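You operate a simulated robot arm through the tools that you are given. There is no shell and no other tool. Be economical: measure what you need, move in short steps, check, and stop when the job is done.

You are at the controls of a simulated two-armed robot. One attempt, no reset.

## Task
Pick up the tall carton that says "62" from the top of the navy table with one hand, pass it to the other hand and put it on the shelf under the navy table. Set down upright: tall carton.

It is judged by the outcome, as a careful person would: the job done as asked, and still so three seconds after it is handed in. It fails if anything else is knocked over, pushed out of place, dropped, spilled or broken.

## Robot
Two 7-joint arms with two-finger parallel grippers on one trunk, on a base that drives. Base frame: it is fixed to the floor where the robot stands at the start and does not move with it; the origin is under the middle of the robot, x ahead of it, y to its left, z up. Readings come in m, degrees, newtons and seconds.
The left shoulder is at the start at [0.05, 0.165, 1.105], the right one opposite. With the tool pointing down near the work surface each hand reaches from about 0.24 to 0.7 m from the robot's upright axis, wherever it stands, measured 20 degrees to its own side. Places, roughly: shelf under the navy table [0.7, -0.8, 0.2]. Payload 3.91 kg a hand.
The TCP of each hand is the grasp point between the finger pads, 0.03 m short of the fingertips. In the tool frame z runs along the fingers and y along their closing line. The gripper opens to 0.11 m. The fingers are 0.02 m wide and 0.01 m thick; the gripper's body (0.048 by 0.112 m) begins 0.055 m behind the TCP.
Orientation is that of the tool frame in the base frame, as a unit quaternion [x, y, z, w]. With the fingers straight down and closing along the base's y, the tool's x points along the base's -x, its y along +y and its z along -z.

## Interface
- The arms move only by the tool send_rows. It takes "left_targets", "right_targets" or both (then of equal length, played together; a hand with none holds still); each is a list that holds one entry, the list of rows, each a list of 7 numbers: the shift along the tool's x, y, z in units of 20 mm (1.0 is 20 mm), then the turn, a rotation vector about the tool's x, y, z in units of 6 degrees (1.0 is 6 degrees), then the closure in counts, from 0 (fully open) to 255 (shut). In form: [[[x, y, z, rx, ry, rz, gripper], ...]]. A call has 1 to 20 rows; each row shifts and turns the commanded pose from where the row before left it, along the tool's axes as they then stand. A call with a number of a shift or a turn outside -1 to 1 is refused whole. Each row takes 0.2 s and may step no farther than 0.05 m and 8.6 degrees from the row before; otherwise, or with a gripper value out of range, the whole call is refused. A pose out of reach is approached as far as the arm can. The call stops where the force on the tool passes 40 N (or 10 N more than at its start, if that is more) or the arm is blocked; 0.2 s more then pass. Each finger travels about 0.045 m/s and halts on what it meets, pressing with about 39 N; the grip force reading is that of the motor and also rises with nothing between the fingers. The clock runs only during rows and for 0.2 s after the last one: add rows that do not move to give the fingers time. The reply holds the time, the measured pose of the TCP, the force on the tool along the base axes, the opening and the grip force, in the units named above and with some noise, with the torque about the TCP (base axes, N m) and any sound that the robot's microphone picked up, and new pictures: "pictures" is both (left out), scene, wrist or none (wrist: the cameras of the hands that moved).
- Cameras (640 x 400 px; columns grow to the right, rows downward): "scene" is now at [0.115, -0.0143, 1.2766]; the picture's right is [-0.18, -0.98, 0.00], its down [-0.54, 0.10, -0.83] and it looks along [0.82, -0.15, -0.55] (base axes); focal length 261 px, centre (320, 200). "left" rides on the left gripper at [0.072, -0.017, -0.103] in its tool frame; the picture's right is [0.23, 0.97, 0.00], its down [-0.76, 0.18, -0.62] and it looks along [-0.61, 0.14, 0.78] (tool axes); focal length 222 px, centre (320, 200). "right" rides on the right gripper at [0.072, 0.017, -0.103] in its tool frame; the picture's right is [-0.23, 0.97, 0.00], its down [-0.76, -0.18, -0.62] and it looks along [-0.61, -0.14, 0.78] (tool axes); focal length 222 px, centre (320, 200). There is no depth. A picture from a camera that has moved, and an enlarged one, comes with that camera's place and axes in the base frame and with its lens.
- lift_body(by): slides the trunk up (or, below 0, down) by that many m; the arms and the scene camera ride with it, the base frame stays. It gives what a move gives, with no picture.
- roll_base(legs): drives the robot by 1 to 6 legs, each [ahead, left, turn to the left] in m, m and degrees, along the robot's own axes; the way and the turn of a leg run together, so that a leg with both is an arc; at most 1.5 m and 180 degrees a leg. The arms and the cameras ride along, it lands a little off, and it stops where it bumps. It gives what a move gives, and a new picture of the scene camera.
- turn_head(pan, tilt): turns the head with the scene camera to pan (to the left, within 80 degrees either way) and tilt (down, from -29 to 69), counted from straight ahead of the robot. It gives what a move gives, and a new picture of the scene camera.
- inspect(camera, box): a new picture of the part [left, top, right, bottom] of that camera's present view, enlarged. It takes no simulated time.
- job_done(): hands the job in; it is judged then, once.

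Work in short steps. Places have to be worked out from the pictures, the camera data and where the tool is seen: move nearer, look again, correct. Check each grasp and each placing, and mend what went wrong. You have 120 turns and 260 pictures in all, those below and enlarged ones among them. Open the grippers and draw the arms clear of the work before you hand the job in, unless the task says otherwise; then end with one line.

The tools are called after "Request:" by a JSON object that holds its "op" and its "data". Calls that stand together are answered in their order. send_rows: Moves the arms, as the interface text tells. Its arguments: {"type":"object","properties":{"left_targets":{"type":"array","items":{"type":"array","items":{"type":"array","items":{"type":"number"}}}},"right_targets":{"type":"array","items":{"type":"array","items":{"type":"array","items":{"type":"number"}}}},"pictures":{"type":"string","enum":["both","scene","wrist","none"]}},"required":[]} The other tools are called the same way: lift_body (by) slides the trunk up or down; roll_base (legs) drives the base; turn_head (pan, tilt) turns the head that bears the scene camera; inspect (camera, box) takes an enlarged picture of a part of a camera's view; job_done () hands the job in.

At the start:

```text
time_s: 0.0
left_position: [0.2805, 0.0726, 1.1282]
left_tool_rot: [0.0, 1.0, -0.001, 0.001]
left_wrist_force: [0.5, 0.1, 0.0]
left_moment: [0.0, 0.0, 0.03]
left_finger_gap: 0.1098
left_finger_force: 0.0
right_position: [0.2795, -0.2148, 1.0557]
right_tool_rot: [0.0, 1.0, 0.0, 0.0]
right_wrist_force: [-0.2, 0.6, -0.5]
right_moment: [-0.01, 0.0, 0.0]
right_finger_gap: 0.1101
right_finger_force: 0.1
trunk travel left (down, up): [-0.325, 0.178]
robot x, y, heading: [-0.0032, -0.0011, -0.2]
head pan, tilt: [-10.3, 33.5]
```

scene: 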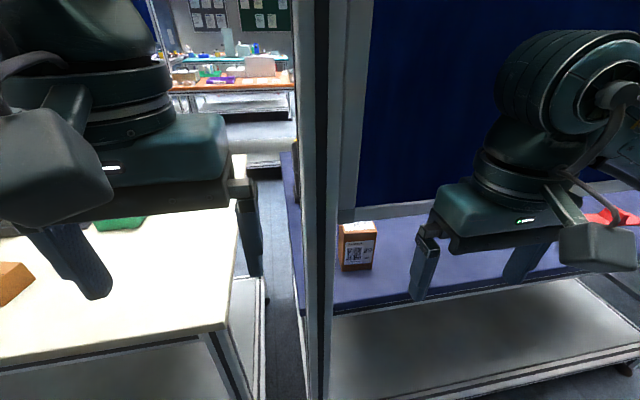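
right: 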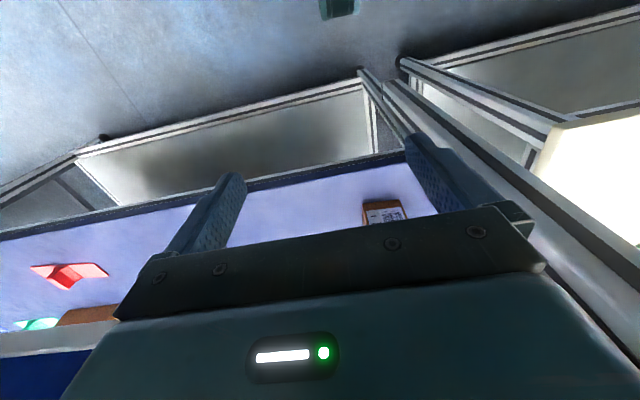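
left: 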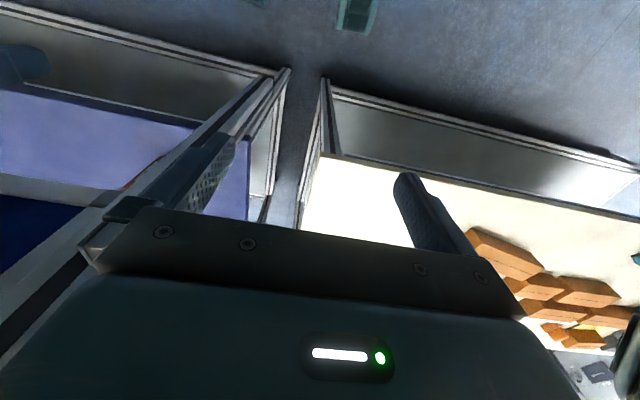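

I see a navy table to the right with a carton at the scene picture's centre. I'll enlarge it and pan the head to the right.

Request:
{"op": "inspect", "data": {"camera": "scene", "box": [290, 190, 450, 300]}}

Request:
{"op": "turn_head", "data": {"pan": -45, "tilt": 40}}

```text
3.64 times, centred on (370, 245) of scene
camera zoom: at [0.115, -0.0143, 1.2766], right [-0.18, -0.98, 0.0], down [-0.54, 0.1, -0.83], along [0.82, -0.15, -0.55], focal length 948 px, centre (138, 36)
```

zoom: 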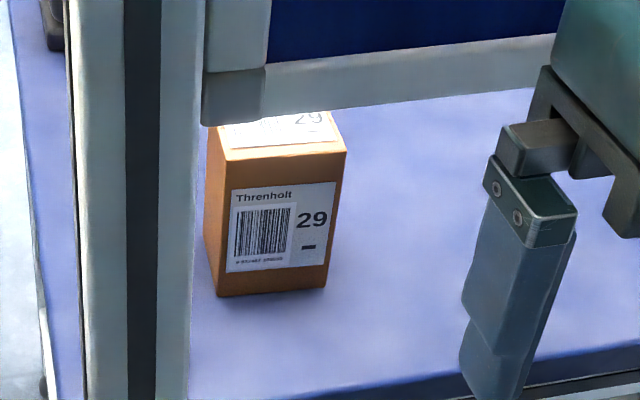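

```text
time_s: 1.0
left_position: [0.2802, 0.0717, 1.128]
left_tool_rot: [0.0, 1.0, -0.001, 0.002]
left_wrist_force: [0.0, -1.2, 0.4]
left_moment: [-0.01, 0.02, 0.0]
left_finger_gap: 0.1101
left_finger_force: 0.1
right_position: [0.2781, -0.2144, 1.0551]
right_tool_rot: [0.0, 1.0, 0.0, 0.0]
right_wrist_force: [0.1, -0.1, -1.5]
right_moment: [0.0, 0.01, 0.0]
right_finger_gap: 0.1097
right_finger_force: 0.1
trunk travel left (down, up): [-0.325, 0.178]
robot x, y, heading: [-0.0006, 0.0004, 0.2]
head pan, tilt: [-45.0, 40.0]
camera scene: at [0.0878, -0.0585, 1.2667], right [-0.71, -0.71, 0.0], down [-0.45, 0.45, -0.77], along [0.54, -0.54, -0.64], focal length 261 px, centre (320, 200)
```

scene: 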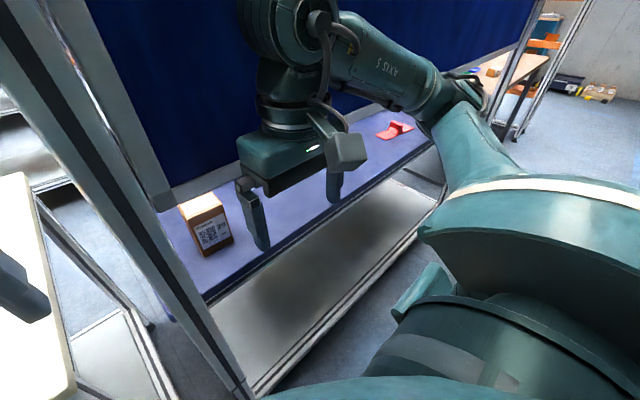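

The near carton says 29, so it's not the one. I'll check the other objects at the far right under the panel and the ones on the white table.

Request:
{"op": "inspect", "data": {"camera": "right", "box": [0, 230, 200, 355]}}

Request:
{"op": "turn_head", "data": {"pan": -55, "tilt": 20}}

```text
3.20 times, centred on (100, 292) of right
camera zoom: at [0.2057, -0.1985, 1.1596], right [0.23, 0.97, 0.0], down [0.76, -0.18, 0.62], along [0.61, -0.14, -0.78], focal length 711 px, centre (1024, -96)
```

zoom: 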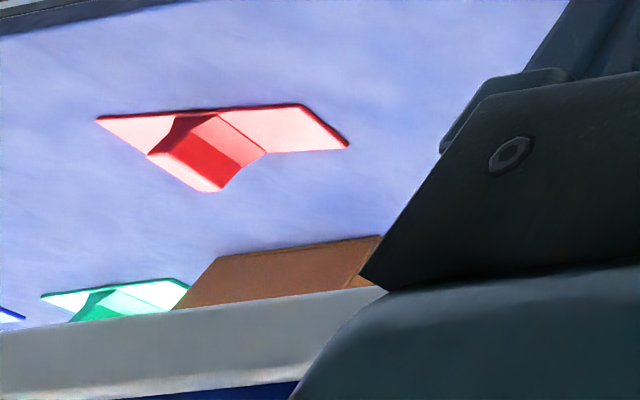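

```text
time_s: 1.8
left_position: [0.2789, 0.0714, 1.1288]
left_tool_rot: [0.001, 1.0, 0.0, 0.001]
left_wrist_force: [0.3, 0.2, 0.7]
left_moment: [-0.01, 0.04, 0.02]
left_finger_gap: 0.11
left_finger_force: 0.1
right_position: [0.2786, -0.2154, 1.0548]
right_tool_rot: [0.0, 1.0, 0.0, 0.0]
right_wrist_force: [-0.1, 0.7, 0.5]
right_moment: [-0.01, 0.01, -0.01]
right_finger_gap: 0.1099
right_finger_force: 0.1
trunk travel left (down, up): [-0.325, 0.178]
robot x, y, heading: [0.0025, 0.0017, -0.2]
head pan, tilt: [-55.0, 20.0]
camera scene: at [0.081, -0.0747, 1.298], right [-0.82, -0.57, 0.0], down [-0.2, 0.28, -0.94], along [0.54, -0.77, -0.34], focal length 261 px, centre (320, 200)
```

scene: 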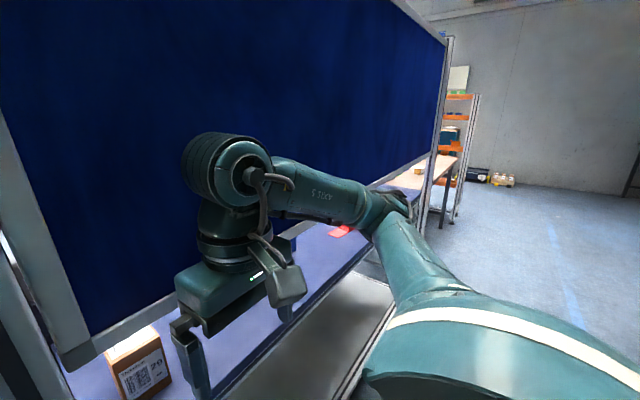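

There's a brown box mostly hidden behind the hanging navy panel. I'll back off a little and drive right to see past and beneath the panel.

Request:
{"op": "roll_base", "data": {"legs": [[-0.35, 0, 0], [0, -0.7, 0]]}}

Request:
{"op": "turn_head", "data": {"pan": 0, "tilt": 25}}

```text
time_s: 10.4
left_position: [-0.0739, -0.64, 1.1282]
left_tool_rot: [0.001, 1.0, 0.0, 0.0]
left_wrist_force: [-0.5, -0.4, 0.5]
left_moment: [0.0, 0.02, 0.0]
left_finger_gap: 0.1102
left_finger_force: 0.1
right_position: [-0.0757, -0.9246, 1.0559]
right_tool_rot: [0.003, 1.0, 0.0, 0.0]
right_wrist_force: [-0.3, 0.1, 0.6]
right_moment: [-0.01, 0.02, -0.01]
right_finger_gap: 0.1102
right_finger_force: 0.0
trunk travel left (down, up): [-0.325, 0.178]
robot x, y, heading: [-0.3561, -0.7091, -0.2]
head pan, tilt: [-55.0, 20.0]
camera scene: at [-0.2734, -0.7841, 1.2981], right [-0.82, -0.57, 0.0], down [-0.2, 0.28, -0.94], along [0.54, -0.77, -0.34], focal length 261 px, centre (320, 200)
```

scene: 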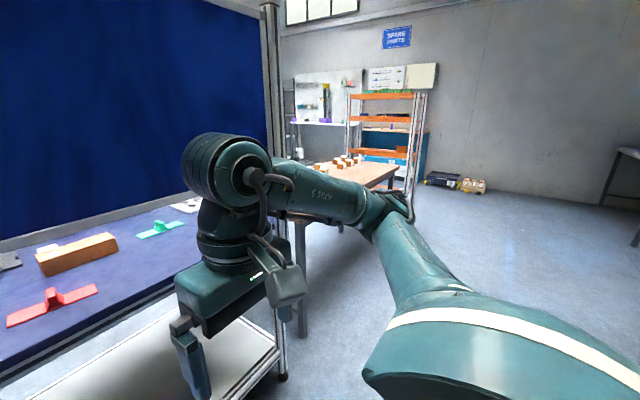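

```text
time_s: 11.6
left_position: [-0.0744, -0.6383, 1.1286]
left_tool_rot: [0.001, 1.0, -0.001, 0.001]
left_wrist_force: [0.0, -0.1, 0.4]
left_moment: [-0.01, -0.01, 0.02]
left_finger_gap: 0.1098
left_finger_force: 0.1
right_position: [-0.0755, -0.9246, 1.0548]
right_tool_rot: [0.002, 1.0, -0.001, 0.001]
right_wrist_force: [0.2, -0.3, -0.5]
right_moment: [-0.02, -0.01, 0.0]
right_finger_gap: 0.11
right_finger_force: 0.1
trunk travel left (down, up): [-0.325, 0.178]
robot x, y, heading: [-0.3568, -0.7076, -0.3]
head pan, tilt: [0.0, 25.0]
camera scene: at [-0.2344, -0.708, 1.29], right [0.0, -1.0, 0.0], down [-0.42, 0.0, -0.91], along [0.91, 0.0, -0.42], focal length 261 px, centre (320, 200)
```

scene: 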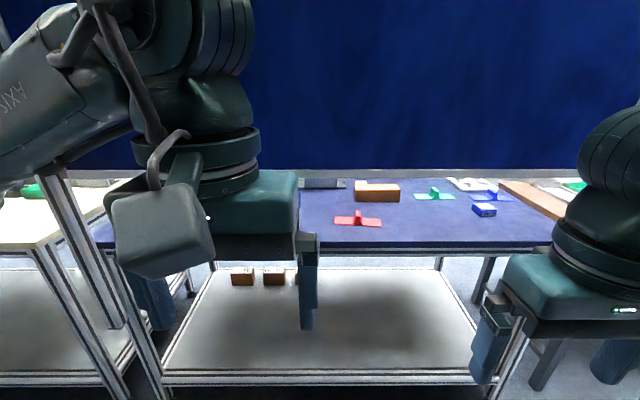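

Now everything is visible in front of the panel, though the left arm hides the table's left half. I'll enlarge the view, then move to look at that part.

Request:
{"op": "inspect", "data": {"camera": "scene", "box": [200, 160, 520, 360]}}

Request:
{"op": "turn_head", "data": {"pan": 30, "tilt": 25}}

Request:
{"op": "roll_base", "data": {"legs": [[0, 0.35, 0]]}}

```text
2.00 times, centred on (360, 260) of scene
camera zoom: at [-0.2344, -0.708, 1.29], right [0.0, -1.0, 0.0], down [-0.42, 0.0, -0.91], along [0.91, 0.0, -0.42], focal length 521 px, centre (240, 80)
```

zoom: 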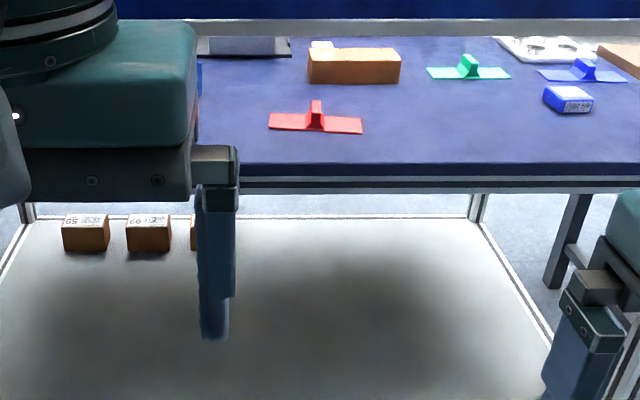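

```text
time_s: 12.6
left_position: [-0.0742, -0.6395, 1.1286]
left_tool_rot: [0.002, 1.0, -0.001, 0.001]
left_wrist_force: [-0.1, -0.8, 0.2]
left_moment: [-0.02, 0.01, 0.0]
left_finger_gap: 0.1098
left_finger_force: 0.0
right_position: [-0.0758, -0.9258, 1.0556]
right_tool_rot: [0.002, 1.0, 0.0, 0.0]
right_wrist_force: [0.2, -1.0, -0.9]
right_moment: [0.01, 0.02, 0.0]
right_finger_gap: 0.11
right_finger_force: 0.0
trunk travel left (down, up): [-0.325, 0.178]
robot x, y, heading: [-0.3532, -0.7112, -0.4]
head pan, tilt: [30.0, 25.0]
camera scene: at [-0.2465, -0.6619, 1.29], right [0.5, -0.87, 0.0], down [-0.37, -0.21, -0.91], along [0.79, 0.45, -0.42], focal length 261 px, centre (320, 200)
```

scene: 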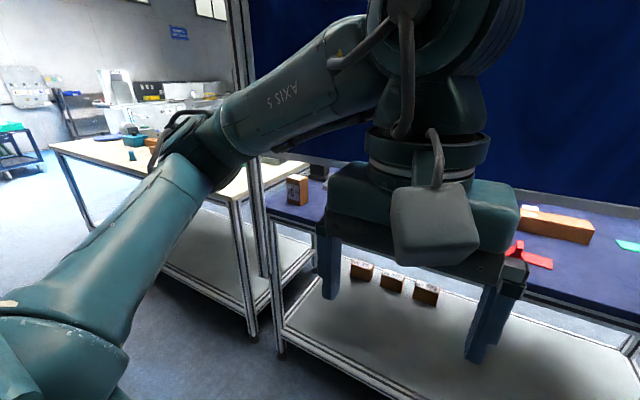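

```text
time_s: 16.2
left_position: [-0.0741, -0.2815, 1.1279]
left_tool_rot: [-0.002, 1.0, -0.001, 0.0]
left_wrist_force: [0.1, 0.3, 0.2]
left_moment: [0.01, 0.01, 0.02]
left_finger_gap: 0.11
left_finger_force: 0.0
right_position: [-0.0738, -0.5671, 1.0552]
right_tool_rot: [0.0, 1.0, 0.0, 0.0]
right_wrist_force: [-0.1, -1.0, -0.2]
right_moment: [0.0, -0.01, -0.02]
right_finger_gap: 0.1099
right_finger_force: 0.1
trunk travel left (down, up): [-0.325, 0.178]
robot x, y, heading: [-0.3571, -0.3526, 0.2]
head pan, tilt: [30.0, 25.0]
camera scene: at [-0.2466, -0.3055, 1.29], right [0.5, -0.86, 0.0], down [-0.37, -0.21, -0.91], along [0.78, 0.46, -0.42], focal length 261 px, centre (320, 200)
```

scene: 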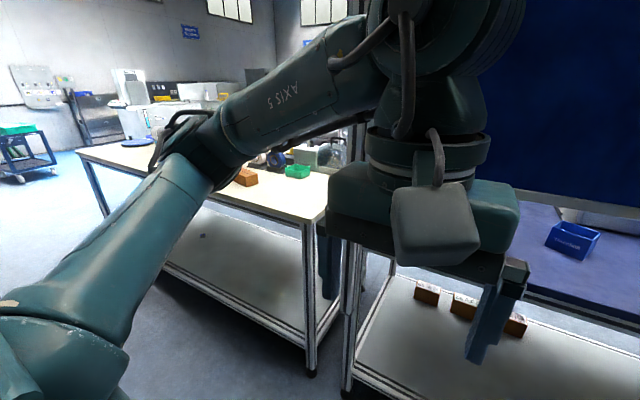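

A blue bin is now in view. I'll pan to see the whole tabletop from here.

Request:
{"op": "turn_head", "data": {"pan": -10, "tilt": 30}}

```text
time_s: 17.3
left_position: [-0.0742, -0.2816, 1.1287]
left_tool_rot: [-0.002, 1.0, -0.001, 0.002]
left_wrist_force: [-0.2, 0.5, 0.4]
left_moment: [-0.03, -0.02, 0.01]
left_finger_gap: 0.1101
left_finger_force: 0.1
right_position: [-0.0736, -0.5679, 1.054]
right_tool_rot: [-0.001, 1.0, 0.0, 0.0]
right_wrist_force: [0.4, 0.6, 1.1]
right_moment: [-0.01, 0.02, 0.0]
right_finger_gap: 0.1099
right_finger_force: 0.0
trunk travel left (down, up): [-0.325, 0.178]
robot x, y, heading: [-0.3561, -0.3562, 0.2]
head pan, tilt: [-10.0, 30.0]
camera scene: at [-0.2372, -0.3674, 1.2821], right [-0.17, -0.99, 0.0], down [-0.49, 0.09, -0.87], along [0.85, -0.15, -0.5], focal length 261 px, centre (320, 200)
```

scene: 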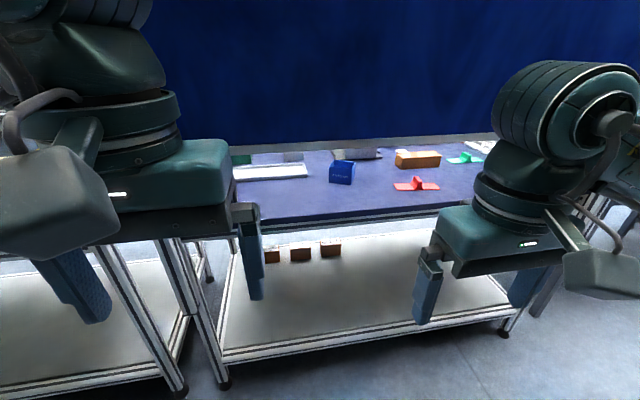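

I'll enlarge the tabletop.

Request:
{"op": "inspect", "data": {"camera": "scene", "box": [220, 130, 520, 270]}}

Request:
{"op": "inspect", "data": {"camera": "left", "box": [0, 0, 640, 400]}}

Request:
{"op": "inspect", "data": {"camera": "right", "box": [0, 0, 640, 400]}}

```text
2.13 times, centred on (370, 200) of scene
camera zoom: at [-0.2372, -0.3674, 1.2821], right [-0.17, -0.99, 0.0], down [-0.49, 0.09, -0.87], along [0.85, -0.15, -0.5], focal length 556 px, centre (213, 200)
```

zoom: 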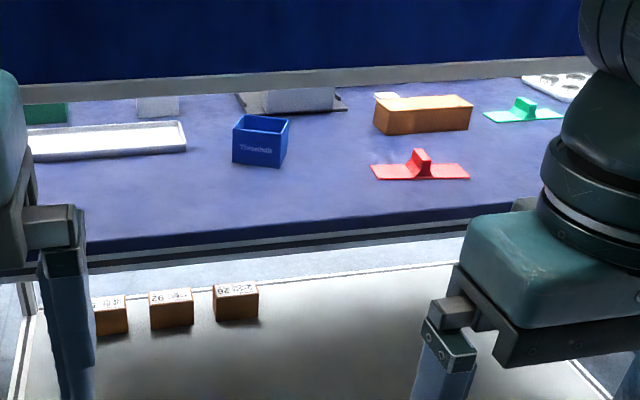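

```text
1.00 times, centred on (320, 200) of left (not enlarged: the box is as wide or as high as the picture)
camera zoom: at [-0.1481, -0.2992, 1.2332], right [-0.23, 0.97, 0.0], down [0.76, 0.18, 0.62], along [0.61, 0.14, -0.78], focal length 222 px, centre (320, 200)
```

zoom: 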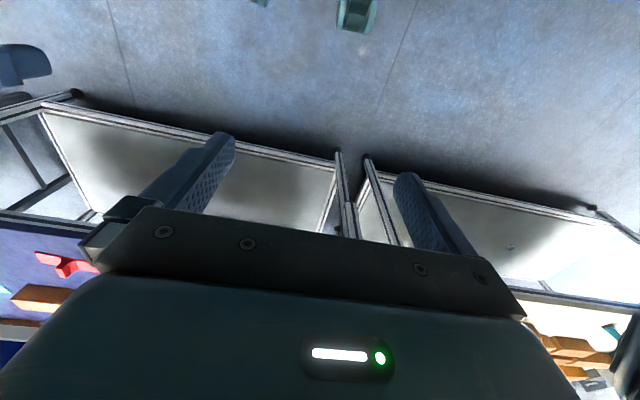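

```text
1.00 times, centred on (320, 200) of right (not enlarged: the box is as wide or as high as the picture)
camera zoom: at [-0.1477, -0.5516, 1.1596], right [0.23, 0.97, 0.0], down [0.76, -0.18, 0.62], along [0.61, -0.14, -0.78], focal length 222 px, centre (320, 200)
```

zoom: 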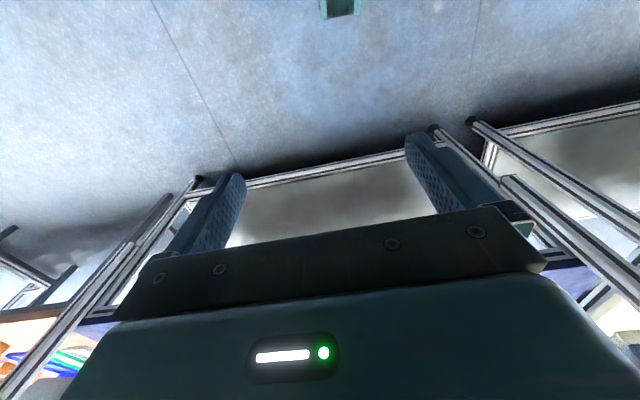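

The shelf already carries three cartons, and the table's left end is still hidden behind the left hand. I'll drive right and look left past the arm.

Request:
{"op": "turn_head", "data": {"pan": 30, "tilt": 25}}

Request:
{"op": "roll_base", "data": {"legs": [[0, -0.6, 0]]}}

Request:
{"op": "inspect", "data": {"camera": "scene", "box": [220, 150, 380, 250]}}

```text
time_s: 18.4
left_position: [-0.0747, -0.2823, 1.1283]
left_tool_rot: [-0.002, 1.0, -0.001, 0.001]
left_wrist_force: [-0.1, 0.4, 0.5]
left_moment: [0.01, -0.01, -0.03]
left_finger_gap: 0.11
left_finger_force: 0.0
right_position: [-0.0738, -0.5679, 1.0545]
right_tool_rot: [-0.001, 1.0, 0.001, 0.0]
right_wrist_force: [0.5, -0.8, -1.2]
right_moment: [-0.04, 0.0, 0.01]
right_finger_gap: 0.1102
right_finger_force: 0.0
trunk travel left (down, up): [-0.325, 0.178]
robot x, y, heading: [-0.3559, -0.35, 0.0]
head pan, tilt: [30.0, 25.0]
camera scene: at [-0.2466, -0.3058, 1.29], right [0.5, -0.86, 0.0], down [-0.37, -0.21, -0.91], along [0.78, 0.45, -0.42], focal length 261 px, centre (320, 200)
```

scene: 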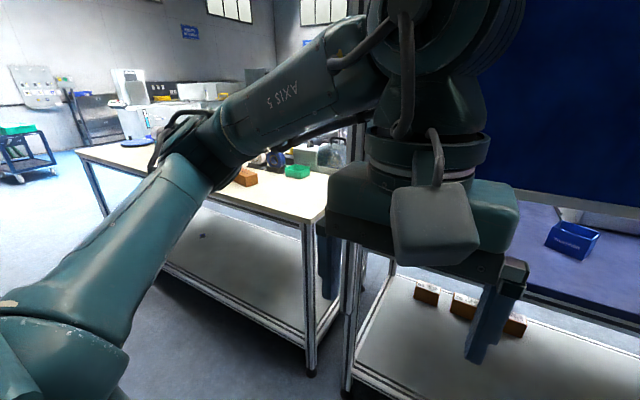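

```text
time_s: 24.2
left_position: [-0.0738, -0.8928, 1.1285]
left_tool_rot: [0.001, 1.0, -0.001, 0.0]
left_wrist_force: [0.2, -0.2, 0.1]
left_moment: [0.01, -0.02, 0.01]
left_finger_gap: 0.1101
left_finger_force: 0.2
right_position: [-0.0744, -1.179, 1.0552]
right_tool_rot: [0.002, 1.0, 0.0, 0.0]
right_wrist_force: [0.1, 0.7, 0.0]
right_moment: [0.02, 0.01, -0.01]
right_finger_gap: 0.1099
right_finger_force: 0.1
trunk travel left (down, up): [-0.325, 0.178]
robot x, y, heading: [-0.3534, -0.9663, -0.1]
head pan, tilt: [30.0, 25.0]
camera scene: at [-0.2464, -0.9159, 1.29], right [0.5, -0.87, 0.0], down [-0.37, -0.21, -0.91], along [0.79, 0.45, -0.42], focal length 261 px, centre (320, 200)
```

scene: 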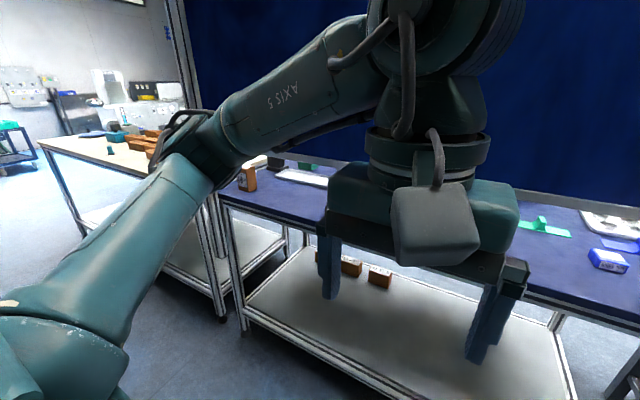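

```text
4.00 times, centred on (300, 200) of scene
camera zoom: at [-0.2464, -0.9159, 1.29], right [0.5, -0.87, 0.0], down [-0.37, -0.21, -0.91], along [0.79, 0.45, -0.42], focal length 1042 px, centre (400, 200)
```

zoom: 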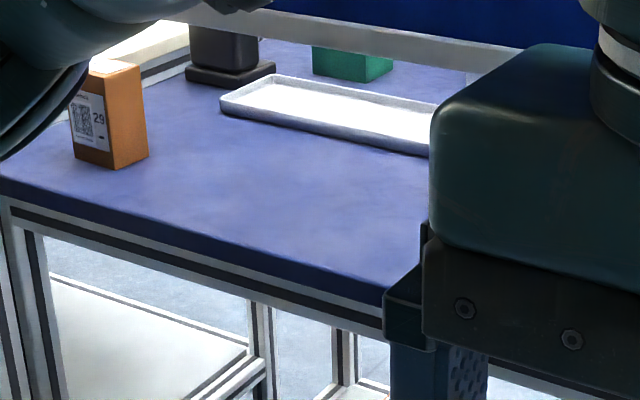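

The tall carton on the left end says 29. I'll look closely at the brown lying box and the table's right half.

Request:
{"op": "turn_head", "data": {"pan": 0, "tilt": 30}}

Request:
{"op": "inspect", "data": {"camera": "scene", "box": [240, 130, 440, 255]}}

```text
time_s: 25.2
left_position: [-0.0732, -0.8922, 1.1297]
left_tool_rot: [0.001, 1.0, 0.0, 0.0]
left_wrist_force: [-0.5, 0.3, -0.4]
left_moment: [0.06, 0.01, 0.02]
left_finger_gap: 0.1099
left_finger_force: 0.2
right_position: [-0.0748, -1.1791, 1.0553]
right_tool_rot: [0.001, 1.0, 0.0, 0.0]
right_wrist_force: [-0.6, 0.1, -0.3]
right_moment: [0.03, -0.02, 0.01]
right_finger_gap: 0.11
right_finger_force: 0.1
trunk travel left (down, up): [-0.325, 0.178]
robot x, y, heading: [-0.3579, -0.961, -0.4]
head pan, tilt: [0.0, 30.0]
camera scene: at [-0.2358, -0.9618, 1.2821], right [0.0, -1.0, 0.0], down [-0.5, 0.0, -0.87], along [0.87, 0.0, -0.5], focal length 261 px, centre (320, 200)
```

scene: 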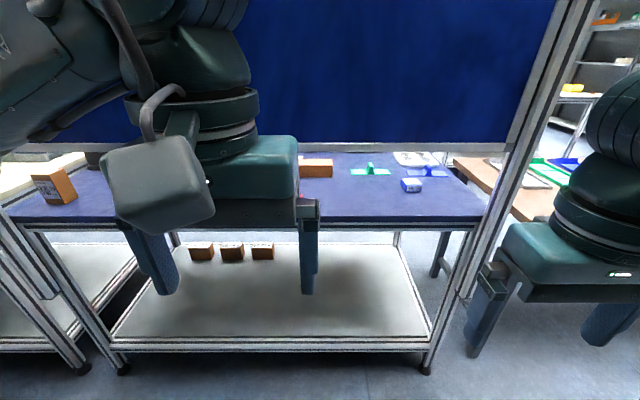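

```text
3.20 times, centred on (340, 192) of scene
camera zoom: at [-0.2358, -0.9618, 1.2821], right [0.0, -1.0, 0.0], down [-0.5, 0.0, -0.87], along [0.87, 0.0, -0.5], focal length 834 px, centre (256, 224)
```

zoom: 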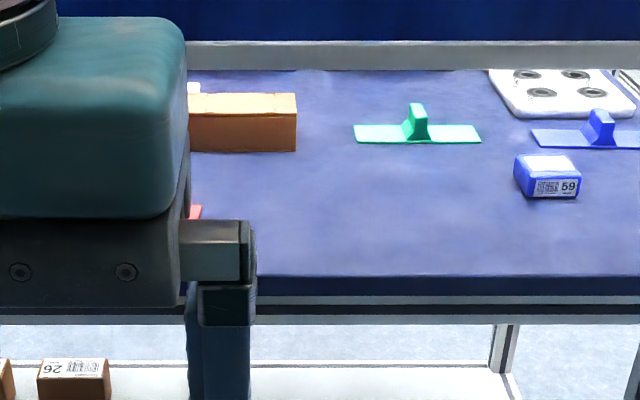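

Something white peeks out behind the lying brown box. I'll raise the trunk and move nearer to look over it.

Request:
{"op": "lift_body", "data": {"by": 0.175}}

Request:
{"op": "roll_base", "data": {"legs": [[0.3, 0.15, 0]]}}

Request:
{"op": "inspect", "data": {"camera": "scene", "box": [220, 120, 460, 270]}}

```text
time_s: 27.1
left_position: [-0.0738, -0.8924, 1.3027]
left_tool_rot: [0.001, 1.0, -0.001, 0.0]
left_wrist_force: [0.3, 1.2, 0.1]
left_moment: [0.01, -0.02, 0.0]
left_finger_gap: 0.1099
left_finger_force: 0.1
right_position: [-0.0744, -1.1795, 1.2296]
right_tool_rot: [0.002, 1.0, 0.0, 0.001]
right_wrist_force: [0.3, 0.2, -0.4]
right_moment: [-0.02, 0.0, 0.03]
right_finger_gap: 0.1101
right_finger_force: 0.0
trunk travel left (down, up): [-0.5, 0.003]
robot x, y, heading: [-0.3547, -0.9627, -0.1]
head pan, tilt: [0.0, 30.0]
```

```text
time_s: 29.3
left_position: [0.2233, -0.7411, 1.3033]
left_tool_rot: [0.002, 1.0, 0.0, 0.0]
left_wrist_force: [0.1, -0.9, -0.6]
left_moment: [0.01, 0.01, -0.03]
left_finger_gap: 0.1101
left_finger_force: 0.1
right_position: [0.221, -1.0275, 1.2305]
right_tool_rot: [0.002, 1.0, 0.001, -0.001]
right_wrist_force: [-0.2, 0.4, 0.3]
right_moment: [0.02, 0.01, 0.01]
right_finger_gap: 0.1102
right_finger_force: 0.0
trunk travel left (down, up): [-0.5, 0.003]
robot x, y, heading: [-0.056, -0.8119, -0.3]
head pan, tilt: [0.0, 30.0]
camera scene: at [0.0609, -0.8107, 1.457], right [0.0, -1.0, 0.0], down [-0.5, 0.0, -0.87], along [0.87, 0.0, -0.5], focal length 261 px, centre (320, 200)
```

scene: 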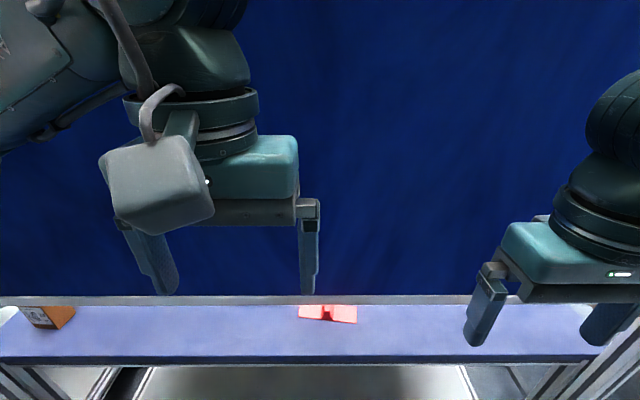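

```text
2.67 times, centred on (340, 195) of scene
camera zoom: at [0.0609, -0.8107, 1.457], right [0.0, -1.0, 0.0], down [-0.5, 0.0, -0.87], along [0.87, 0.0, -0.5], focal length 695 px, centre (267, 213)
```

zoom: 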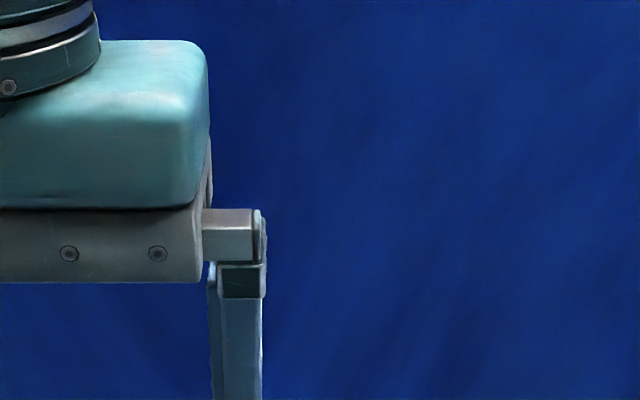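

The panel hangs over the middle of the table with a gap beneath, and several objects are behind it. I'll back away and lower the trunk to look beneath the panel.

Request:
{"op": "roll_base", "data": {"legs": [[-0.4, 0.15, 0]]}}

Request:
{"op": "lift_body", "data": {"by": -0.38}}

Request:
{"op": "turn_head", "data": {"pan": -10, "tilt": 15}}

Request:
{"op": "inspect", "data": {"camera": "scene", "box": [220, 130, 480, 290]}}

```text
time_s: 32.0
left_position: [-0.189, -0.5844, 1.3033]
left_tool_rot: [-0.004, 1.0, -0.001, 0.001]
left_wrist_force: [-0.4, 0.5, -0.7]
left_moment: [-0.01, 0.02, -0.01]
left_finger_gap: 0.1098
left_finger_force: 0.1
right_position: [-0.1875, -0.8698, 1.2296]
right_tool_rot: [-0.002, 1.0, -0.001, 0.0]
right_wrist_force: [0.3, -0.2, 1.0]
right_moment: [0.03, -0.03, 0.01]
right_finger_gap: 0.1098
right_finger_force: 0.1
trunk travel left (down, up): [-0.5, 0.003]
robot x, y, heading: [-0.4649, -0.6566, 0.1]
head pan, tilt: [0.0, 30.0]
camera scene: at [-0.3498, -0.6544, 1.4571], right [0.01, -1.0, 0.0], down [-0.5, 0.0, -0.87], along [0.87, 0.01, -0.5], focal length 261 px, centre (320, 200)
```

scene: 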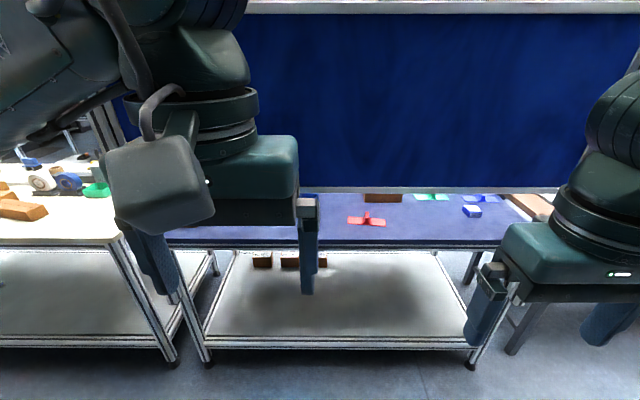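

```text
time_s: 35.6
left_position: [-0.1891, -0.5838, 0.923]
left_tool_rot: [-0.004, 1.0, -0.001, 0.0]
left_wrist_force: [0.9, 0.1, 1.0]
left_moment: [0.0, 0.01, 0.01]
left_finger_gap: 0.1099
left_finger_force: 0.0
right_position: [-0.1868, -0.8711, 0.8492]
right_tool_rot: [-0.002, 1.0, 0.0, 0.001]
right_wrist_force: [-0.4, -0.3, 0.1]
right_moment: [-0.02, -0.01, -0.01]
right_finger_gap: 0.1098
right_finger_force: 0.0
trunk travel left (down, up): [-0.12, 0.383]
robot x, y, heading: [-0.4678, -0.6573, 0.3]
head pan, tilt: [0.0, 30.0]
```

```text
time_s: 36.4
left_position: [-0.1879, -0.5837, 0.9237]
left_tool_rot: [-0.004, 1.0, -0.001, 0.0]
left_wrist_force: [0.1, -0.1, 0.6]
left_moment: [-0.03, 0.01, 0.03]
left_finger_gap: 0.11
left_finger_force: 0.0
right_position: [-0.1889, -0.8702, 0.8509]
right_tool_rot: [-0.002, 1.0, 0.0, 0.0]
right_wrist_force: [-0.3, -0.6, 0.0]
right_moment: [0.01, -0.04, 0.0]
right_finger_gap: 0.1102
right_finger_force: 0.0
trunk travel left (down, up): [-0.12, 0.383]
robot x, y, heading: [-0.4678, -0.6541, 0.2]
head pan, tilt: [-10.0, 15.0]
camera scene: at [-0.3477, -0.6707, 1.1012], right [-0.17, -0.99, 0.0], down [-0.26, 0.04, -0.97], along [0.95, -0.16, -0.26], focal length 261 px, centre (320, 200)
```

scene: 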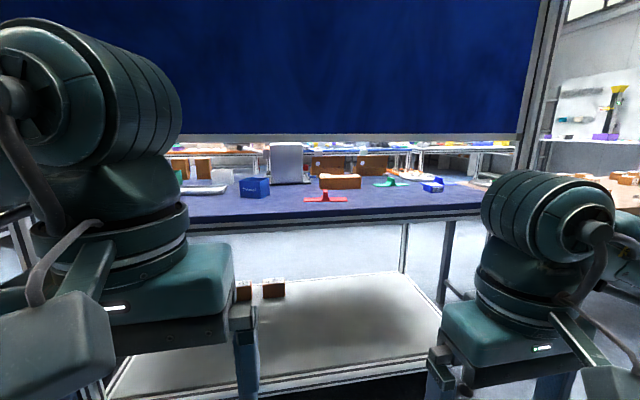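

```text
2.46 times, centred on (350, 210) of scene
camera zoom: at [-0.3477, -0.6707, 1.1012], right [-0.17, -0.99, 0.0], down [-0.26, 0.04, -0.97], along [0.95, -0.16, -0.26], focal length 641 px, centre (246, 175)
```

zoom: 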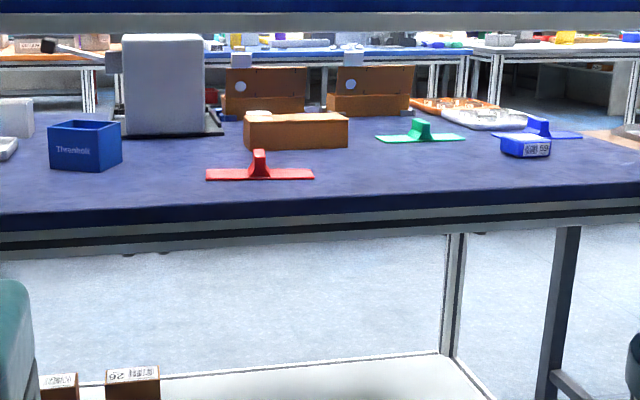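

There's a tall brown item at about (205,168) behind the panel on the left. I'll drive right a bit and pan left to see it.

Request:
{"op": "roll_base", "data": {"legs": [[0, -0.4, 0]]}}

Request:
{"op": "turn_head", "data": {"pan": 5, "tilt": 15}}

Request:
{"op": "inspect", "data": {"camera": "scene", "box": [160, 110, 360, 235]}}

```text
time_s: 40.5
left_position: [-0.1868, -0.9884, 0.9238]
left_tool_rot: [0.003, 1.0, -0.001, 0.0]
left_wrist_force: [0.0, 0.1, 0.8]
left_moment: [-0.02, 0.02, -0.03]
left_finger_gap: 0.1101
left_finger_force: 0.0
right_position: [-0.1884, -1.2748, 0.8497]
right_tool_rot: [0.003, 1.0, 0.001, 0.0]
right_wrist_force: [0.3, -0.1, 0.1]
right_moment: [-0.04, 0.01, 0.01]
right_finger_gap: 0.11
right_finger_force: 0.1
trunk travel left (down, up): [-0.12, 0.383]
robot x, y, heading: [-0.4695, -1.0564, -0.3]
head pan, tilt: [-10.0, 15.0]
camera scene: at [-0.3478, -1.0742, 1.1013], right [-0.18, -0.98, 0.0], down [-0.25, 0.05, -0.97], along [0.95, -0.17, -0.26], focal length 261 px, centre (320, 200)
```

scene: 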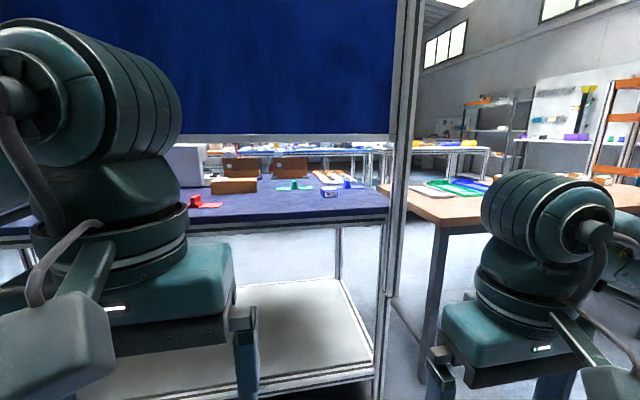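

```text
time_s: 41.3
left_position: [-0.1879, -0.9895, 0.9238]
left_tool_rot: [0.003, 1.0, -0.001, -0.001]
left_wrist_force: [-0.1, 0.2, 0.2]
left_moment: [-0.01, 0.0, -0.01]
left_finger_gap: 0.11
left_finger_force: 0.0
right_position: [-0.1885, -1.2753, 0.8502]
right_tool_rot: [0.004, 1.0, 0.0, 0.0]
right_wrist_force: [-0.4, 0.5, 0.7]
right_moment: [0.0, -0.04, -0.02]
right_finger_gap: 0.1101
right_finger_force: 0.0
trunk travel left (down, up): [-0.12, 0.383]
robot x, y, heading: [-0.4676, -1.0577, -0.2]
head pan, tilt: [5.0, 15.0]
camera scene: at [-0.3466, -1.0499, 1.1013], right [0.08, -1.0, 0.0], down [-0.26, -0.02, -0.97], along [0.96, 0.08, -0.26], focal length 261 px, centre (320, 200)
```

scene: 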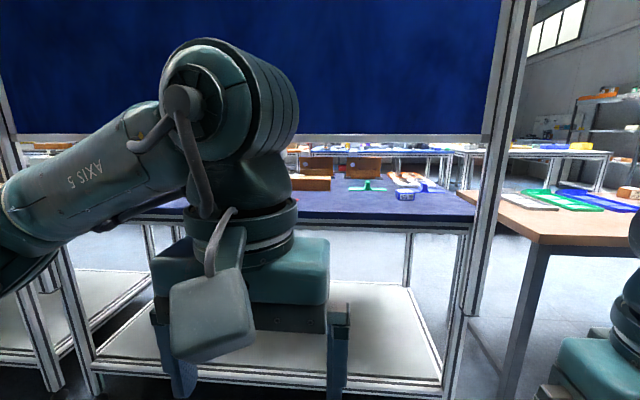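

```text
3.20 times, centred on (260, 172) of scene
camera zoom: at [-0.3466, -1.0499, 1.1013], right [0.08, -1.0, 0.0], down [-0.26, -0.02, -0.97], along [0.96, 0.08, -0.26], focal length 834 px, centre (512, 288)
```

zoom: 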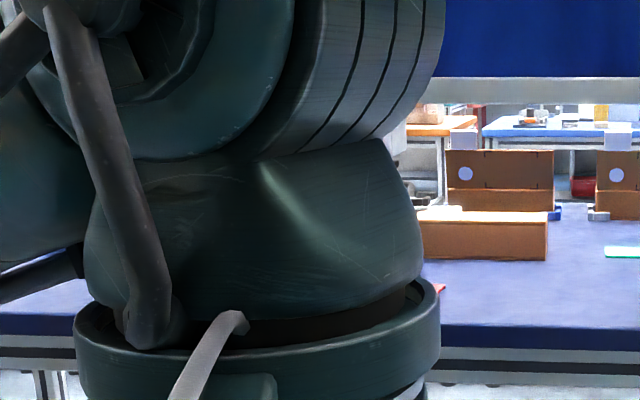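

The left arm is in the way; I'll drive left so that the table's left end lies between the arms.

Request:
{"op": "roll_base", "data": {"legs": [[0, 0.8, 0]]}}

Request:
{"op": "turn_head", "data": {"pan": -5, "tilt": 15}}

Request:
{"op": "inspect", "data": {"camera": "scene", "box": [200, 110, 400, 235]}}

```text
time_s: 48.8
left_position: [-0.1999, -0.169, 0.9248]
left_tool_rot: [-0.016, 1.0, -0.001, 0.0]
left_wrist_force: [0.2, 0.4, -0.5]
left_moment: [-0.01, -0.02, 0.02]
left_finger_gap: 0.1099
left_finger_force: 0.0
right_position: [-0.1921, -0.4552, 0.8509]
right_tool_rot: [-0.015, 1.0, 0.001, 0.001]
right_wrist_force: [0.6, -0.1, -1.0]
right_moment: [0.01, 0.0, 0.02]
right_finger_gap: 0.1102
right_finger_force: 0.1
trunk travel left (down, up): [-0.12, 0.383]
robot x, y, heading: [-0.4793, -0.2496, 1.8]
head pan, tilt: [5.0, 15.0]
camera scene: at [-0.357, -0.2351, 1.1013], right [0.12, -0.99, 0.0], down [-0.26, -0.03, -0.97], along [0.96, 0.11, -0.26], focal length 261 px, centre (320, 200)
```

scene: 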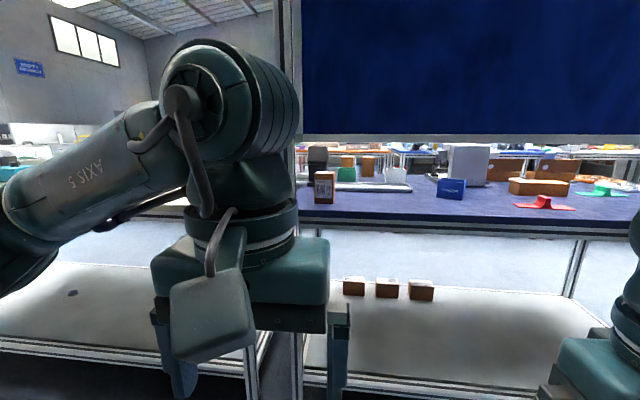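

```text
time_s: 49.5
left_position: [-0.2002, -0.1682, 0.9243]
left_tool_rot: [-0.015, 1.0, 0.0, 0.0]
left_wrist_force: [0.3, -1.0, 0.5]
left_moment: [0.0, 0.02, -0.01]
left_finger_gap: 0.1102
left_finger_force: 0.1
right_position: [-0.1921, -0.4542, 0.8498]
right_tool_rot: [-0.015, 1.0, 0.0, 0.0]
right_wrist_force: [-0.4, -1.1, 0.2]
right_moment: [-0.01, 0.02, 0.01]
right_finger_gap: 0.1101
right_finger_force: 0.1
trunk travel left (down, up): [-0.12, 0.383]
robot x, y, heading: [-0.4755, -0.25, 1.7]
head pan, tilt: [-5.0, 15.0]
camera scene: at [-0.3565, -0.2513, 1.1013], right [-0.06, -1.0, 0.0], down [-0.26, 0.01, -0.97], along [0.96, -0.05, -0.26], focal length 261 px, centre (320, 200)
```

scene: 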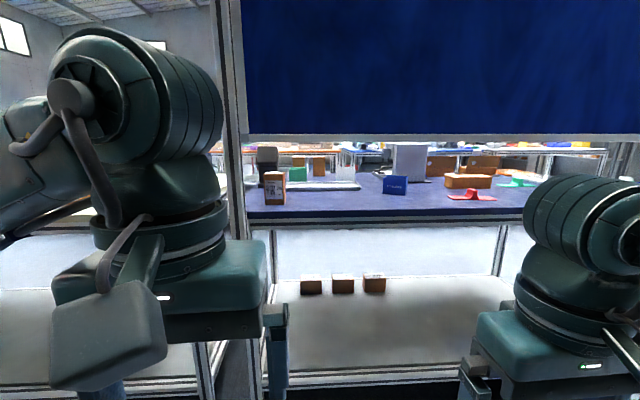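

```text
3.20 times, centred on (300, 172) of scene
camera zoom: at [-0.3565, -0.2513, 1.1013], right [-0.06, -1.0, 0.0], down [-0.26, 0.01, -0.97], along [0.96, -0.05, -0.26], focal length 834 px, centre (384, 288)
```

zoom: 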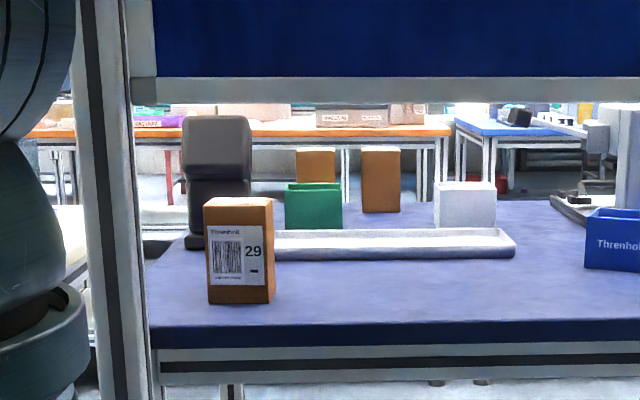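

Two more tall brown cartons stand at the back of the table (x≈1.0, y≈-0.2 to -0.35), with their labels turned away. I need to get to the table's back side, so I'll raise the trunk and look at the route to the left.

Request:
{"op": "lift_body", "data": {"by": 0.3}}

Request:
{"op": "turn_head", "data": {"pan": 65, "tilt": 20}}

Request:
{"op": "roll_base", "data": {"legs": [[0, 1.3, 0]]}}

Request:
{"op": "turn_head", "data": {"pan": 40, "tilt": 15}}

```text
time_s: 52.5
left_position: [-0.2009, -0.169, 1.2243]
left_tool_rot: [-0.016, 1.0, -0.001, 0.001]
left_wrist_force: [-0.2, 0.1, -0.4]
left_moment: [0.01, 0.03, -0.01]
left_finger_gap: 0.1098
left_finger_force: 0.0
right_position: [-0.1935, -0.4553, 1.1503]
right_tool_rot: [-0.015, 1.0, 0.0, 0.001]
right_wrist_force: [-0.1, 0.1, 0.4]
right_moment: [-0.01, 0.0, 0.03]
right_finger_gap: 0.1104
right_finger_force: 0.0
trunk travel left (down, up): [-0.42, 0.083]
robot x, y, heading: [-0.4763, -0.2449, 2.0]
head pan, tilt: [-5.0, 15.0]
```

```text
time_s: 53.9
left_position: [-0.1999, -0.169, 1.2229]
left_tool_rot: [-0.016, 1.0, -0.001, -0.001]
left_wrist_force: [0.0, 1.0, -0.4]
left_moment: [0.0, -0.06, 0.01]
left_finger_gap: 0.1098
left_finger_force: 0.0
right_position: [-0.1918, -0.4549, 1.1503]
right_tool_rot: [-0.015, 1.0, 0.001, 0.0]
right_wrist_force: [-1.3, 0.2, 1.3]
right_moment: [-0.02, -0.01, -0.01]
right_finger_gap: 0.11
right_finger_force: 0.1
trunk travel left (down, up): [-0.42, 0.083]
robot x, y, heading: [-0.4777, -0.2507, 1.4]
head pan, tilt: [65.0, 20.0]
camera scene: at [-0.4129, -0.1605, 1.3931], right [0.92, -0.4, 0.0], down [-0.14, -0.31, -0.94], along [0.37, 0.86, -0.34], focal length 261 px, centre (320, 200)
```

scene: 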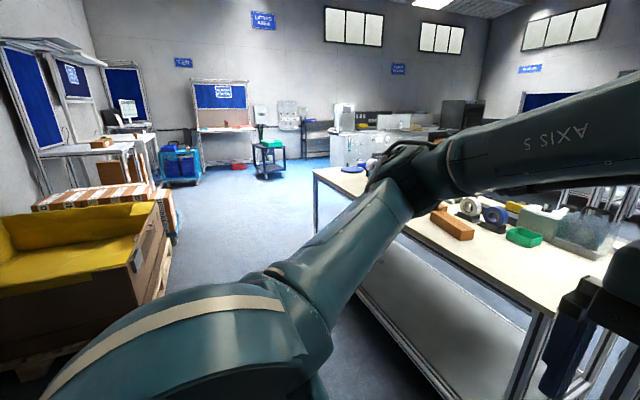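

```text
time_s: 65.5
left_position: [-0.247, 1.1334, 1.224]
left_tool_rot: [-0.021, 1.0, -0.001, -0.001]
left_wrist_force: [-0.5, 0.4, 0.1]
left_moment: [-0.01, -0.01, 0.04]
left_finger_gap: 0.1099
left_finger_force: 0.1
right_position: [-0.2357, 0.8475, 1.1498]
right_tool_rot: [-0.02, 1.0, 0.0, 0.0]
right_wrist_force: [0.5, -0.7, 0.1]
right_moment: [-0.03, -0.04, -0.02]
right_finger_gap: 0.1101
right_finger_force: 0.1
trunk travel left (down, up): [-0.42, 0.083]
robot x, y, heading: [-0.5232, 1.0522, 2.2]
head pan, tilt: [65.0, 20.0]
camera scene: at [-0.4598, 1.1392, 1.3931], right [0.92, -0.39, 0.0], down [-0.13, -0.32, -0.94], along [0.36, 0.87, -0.34], focal length 261 px, centre (320, 200)
```

scene: 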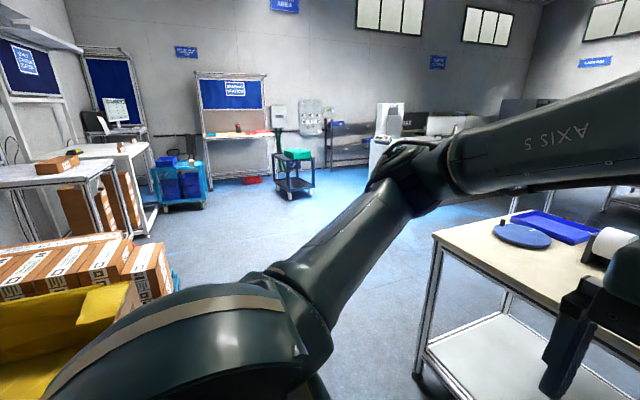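

```text
time_s: 66.4
left_position: [-0.2461, 1.1335, 1.2242]
left_tool_rot: [-0.02, 1.0, 0.0, -0.001]
left_wrist_force: [0.5, 0.4, 0.1]
left_moment: [0.04, -0.01, 0.01]
left_finger_gap: 0.1101
left_finger_force: 0.2
right_position: [-0.2365, 0.8463, 1.1506]
right_tool_rot: [-0.019, 1.0, 0.0, -0.001]
right_wrist_force: [-0.5, 0.9, 0.2]
right_moment: [0.0, 0.01, 0.02]
right_finger_gap: 0.1101
right_finger_force: 0.0
trunk travel left (down, up): [-0.42, 0.083]
robot x, y, heading: [-0.5252, 1.0495, 2.3]
head pan, tilt: [40.0, 15.0]
camera scene: at [-0.4267, 1.1162, 1.4012], right [0.67, -0.74, 0.0], down [-0.19, -0.17, -0.97], along [0.71, 0.65, -0.26], focal length 261 px, centre (320, 200)
```

scene: 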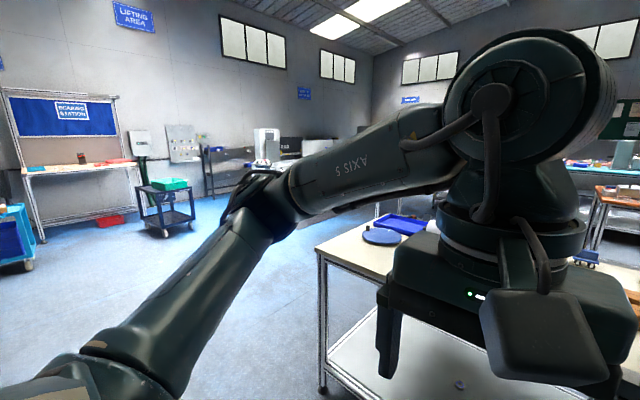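

The floor past the white table's left end (corner about [0.38,1.88]) is open. I'll drive left past it and forward in steps.

Request:
{"op": "roll_base", "data": {"legs": [[0, 1.45, -2], [1.3, 0, 0]]}}

Request:
{"op": "turn_head", "data": {"pan": -45, "tilt": 20}}

```text
time_s: 78.1
left_position: [-0.2687, 2.5286, 1.2231]
left_tool_rot: [-0.001, 1.0, 0.0, 0.001]
left_wrist_force: [0.2, -0.6, -0.2]
left_moment: [-0.04, 0.0, -0.03]
left_finger_gap: 0.1098
left_finger_force: 0.1
right_position: [-0.2686, 2.2423, 1.1505]
right_tool_rot: [0.0, 1.0, 0.0, -0.001]
right_wrist_force: [0.8, -0.2, 1.1]
right_moment: [-0.01, 0.0, 0.0]
right_finger_gap: 0.11
right_finger_force: 0.1
trunk travel left (down, up): [-0.42, 0.083]
robot x, y, heading: [-0.5476, 2.4558, -0.0]
head pan, tilt: [40.0, 15.0]
stopped in leg 1: the robot was blocked; the commanded pose is now the measured one
camera scene: at [-0.4493, 2.5195, 1.4012], right [0.64, -0.77, 0.0], down [-0.2, -0.17, -0.97], along [0.74, 0.62, -0.26], focal length 261 px, centre (320, 200)
```

scene: 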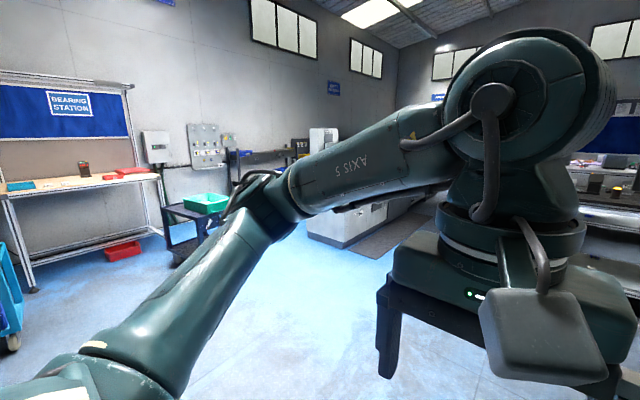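

```text
time_s: 79.7
left_position: [-0.2695, 2.5296, 1.2247]
left_tool_rot: [-0.001, 1.0, -0.001, 0.0]
left_wrist_force: [0.1, -0.8, 0.1]
left_moment: [0.03, 0.02, 0.02]
left_finger_gap: 0.1096
left_finger_force: 0.1
right_position: [-0.2693, 2.2431, 1.1508]
right_tool_rot: [0.0, 1.0, 0.0, -0.001]
right_wrist_force: [0.3, 0.6, -0.5]
right_moment: [-0.03, -0.03, -0.01]
right_finger_gap: 0.1099
right_finger_force: 0.0
trunk travel left (down, up): [-0.42, 0.083]
robot x, y, heading: [-0.5484, 2.4594, 0.1]
head pan, tilt: [-45.0, 20.0]
camera scene: at [-0.4552, 2.3936, 1.3931], right [-0.71, -0.71, 0.0], down [-0.24, 0.24, -0.94], along [0.67, -0.66, -0.34], focal length 261 px, centre (320, 200)
```

scene: 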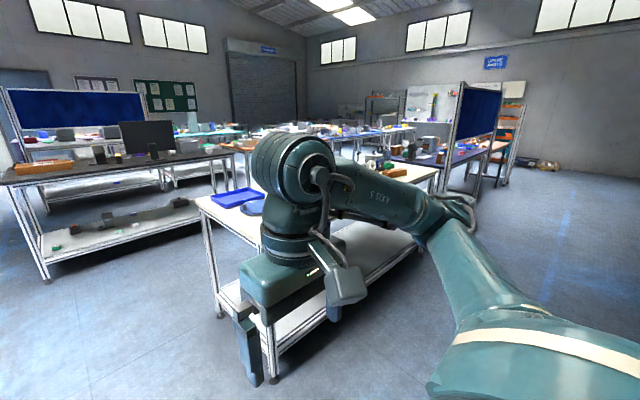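

I was blocked at y≈2.46, yet I'm clear of the white table (left end y≈1.88), with an aisle behind at x≈1.1–2.5. I'll drive ahead to the aisle.

Request:
{"op": "roll_base", "data": {"legs": [[1.2, -0.05, 0], [1.1, 0, 0]]}}

```text
time_s: 90.7
left_position: [1.9562, 2.4207, 1.223]
left_tool_rot: [0.019, 1.0, -0.001, 0.0]
left_wrist_force: [0.3, -0.1, 0.1]
left_moment: [-0.01, 0.0, -0.04]
left_finger_gap: 0.1099
left_finger_force: 0.0
right_position: [1.9439, 2.1341, 1.1498]
right_tool_rot: [0.02, 1.0, 0.0, 0.0]
right_wrist_force: [-0.2, -0.1, -0.5]
right_moment: [-0.01, 0.01, -0.01]
right_finger_gap: 0.1099
right_finger_force: 0.1
trunk travel left (down, up): [-0.42, 0.083]
robot x, y, heading: [1.6711, 2.3609, -2.5]
head pan, tilt: [-45.0, 20.0]
camera scene: at [1.7641, 2.2923, 1.3931], right [-0.73, -0.68, 0.0], down [-0.23, 0.25, -0.94], along [0.64, -0.69, -0.34], focal length 261 px, centre (320, 200)
```

scene: 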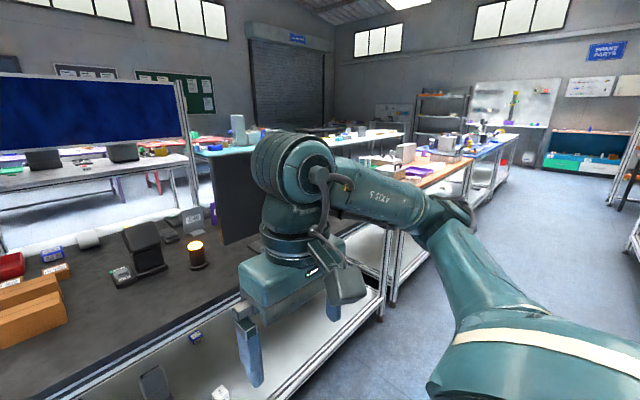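

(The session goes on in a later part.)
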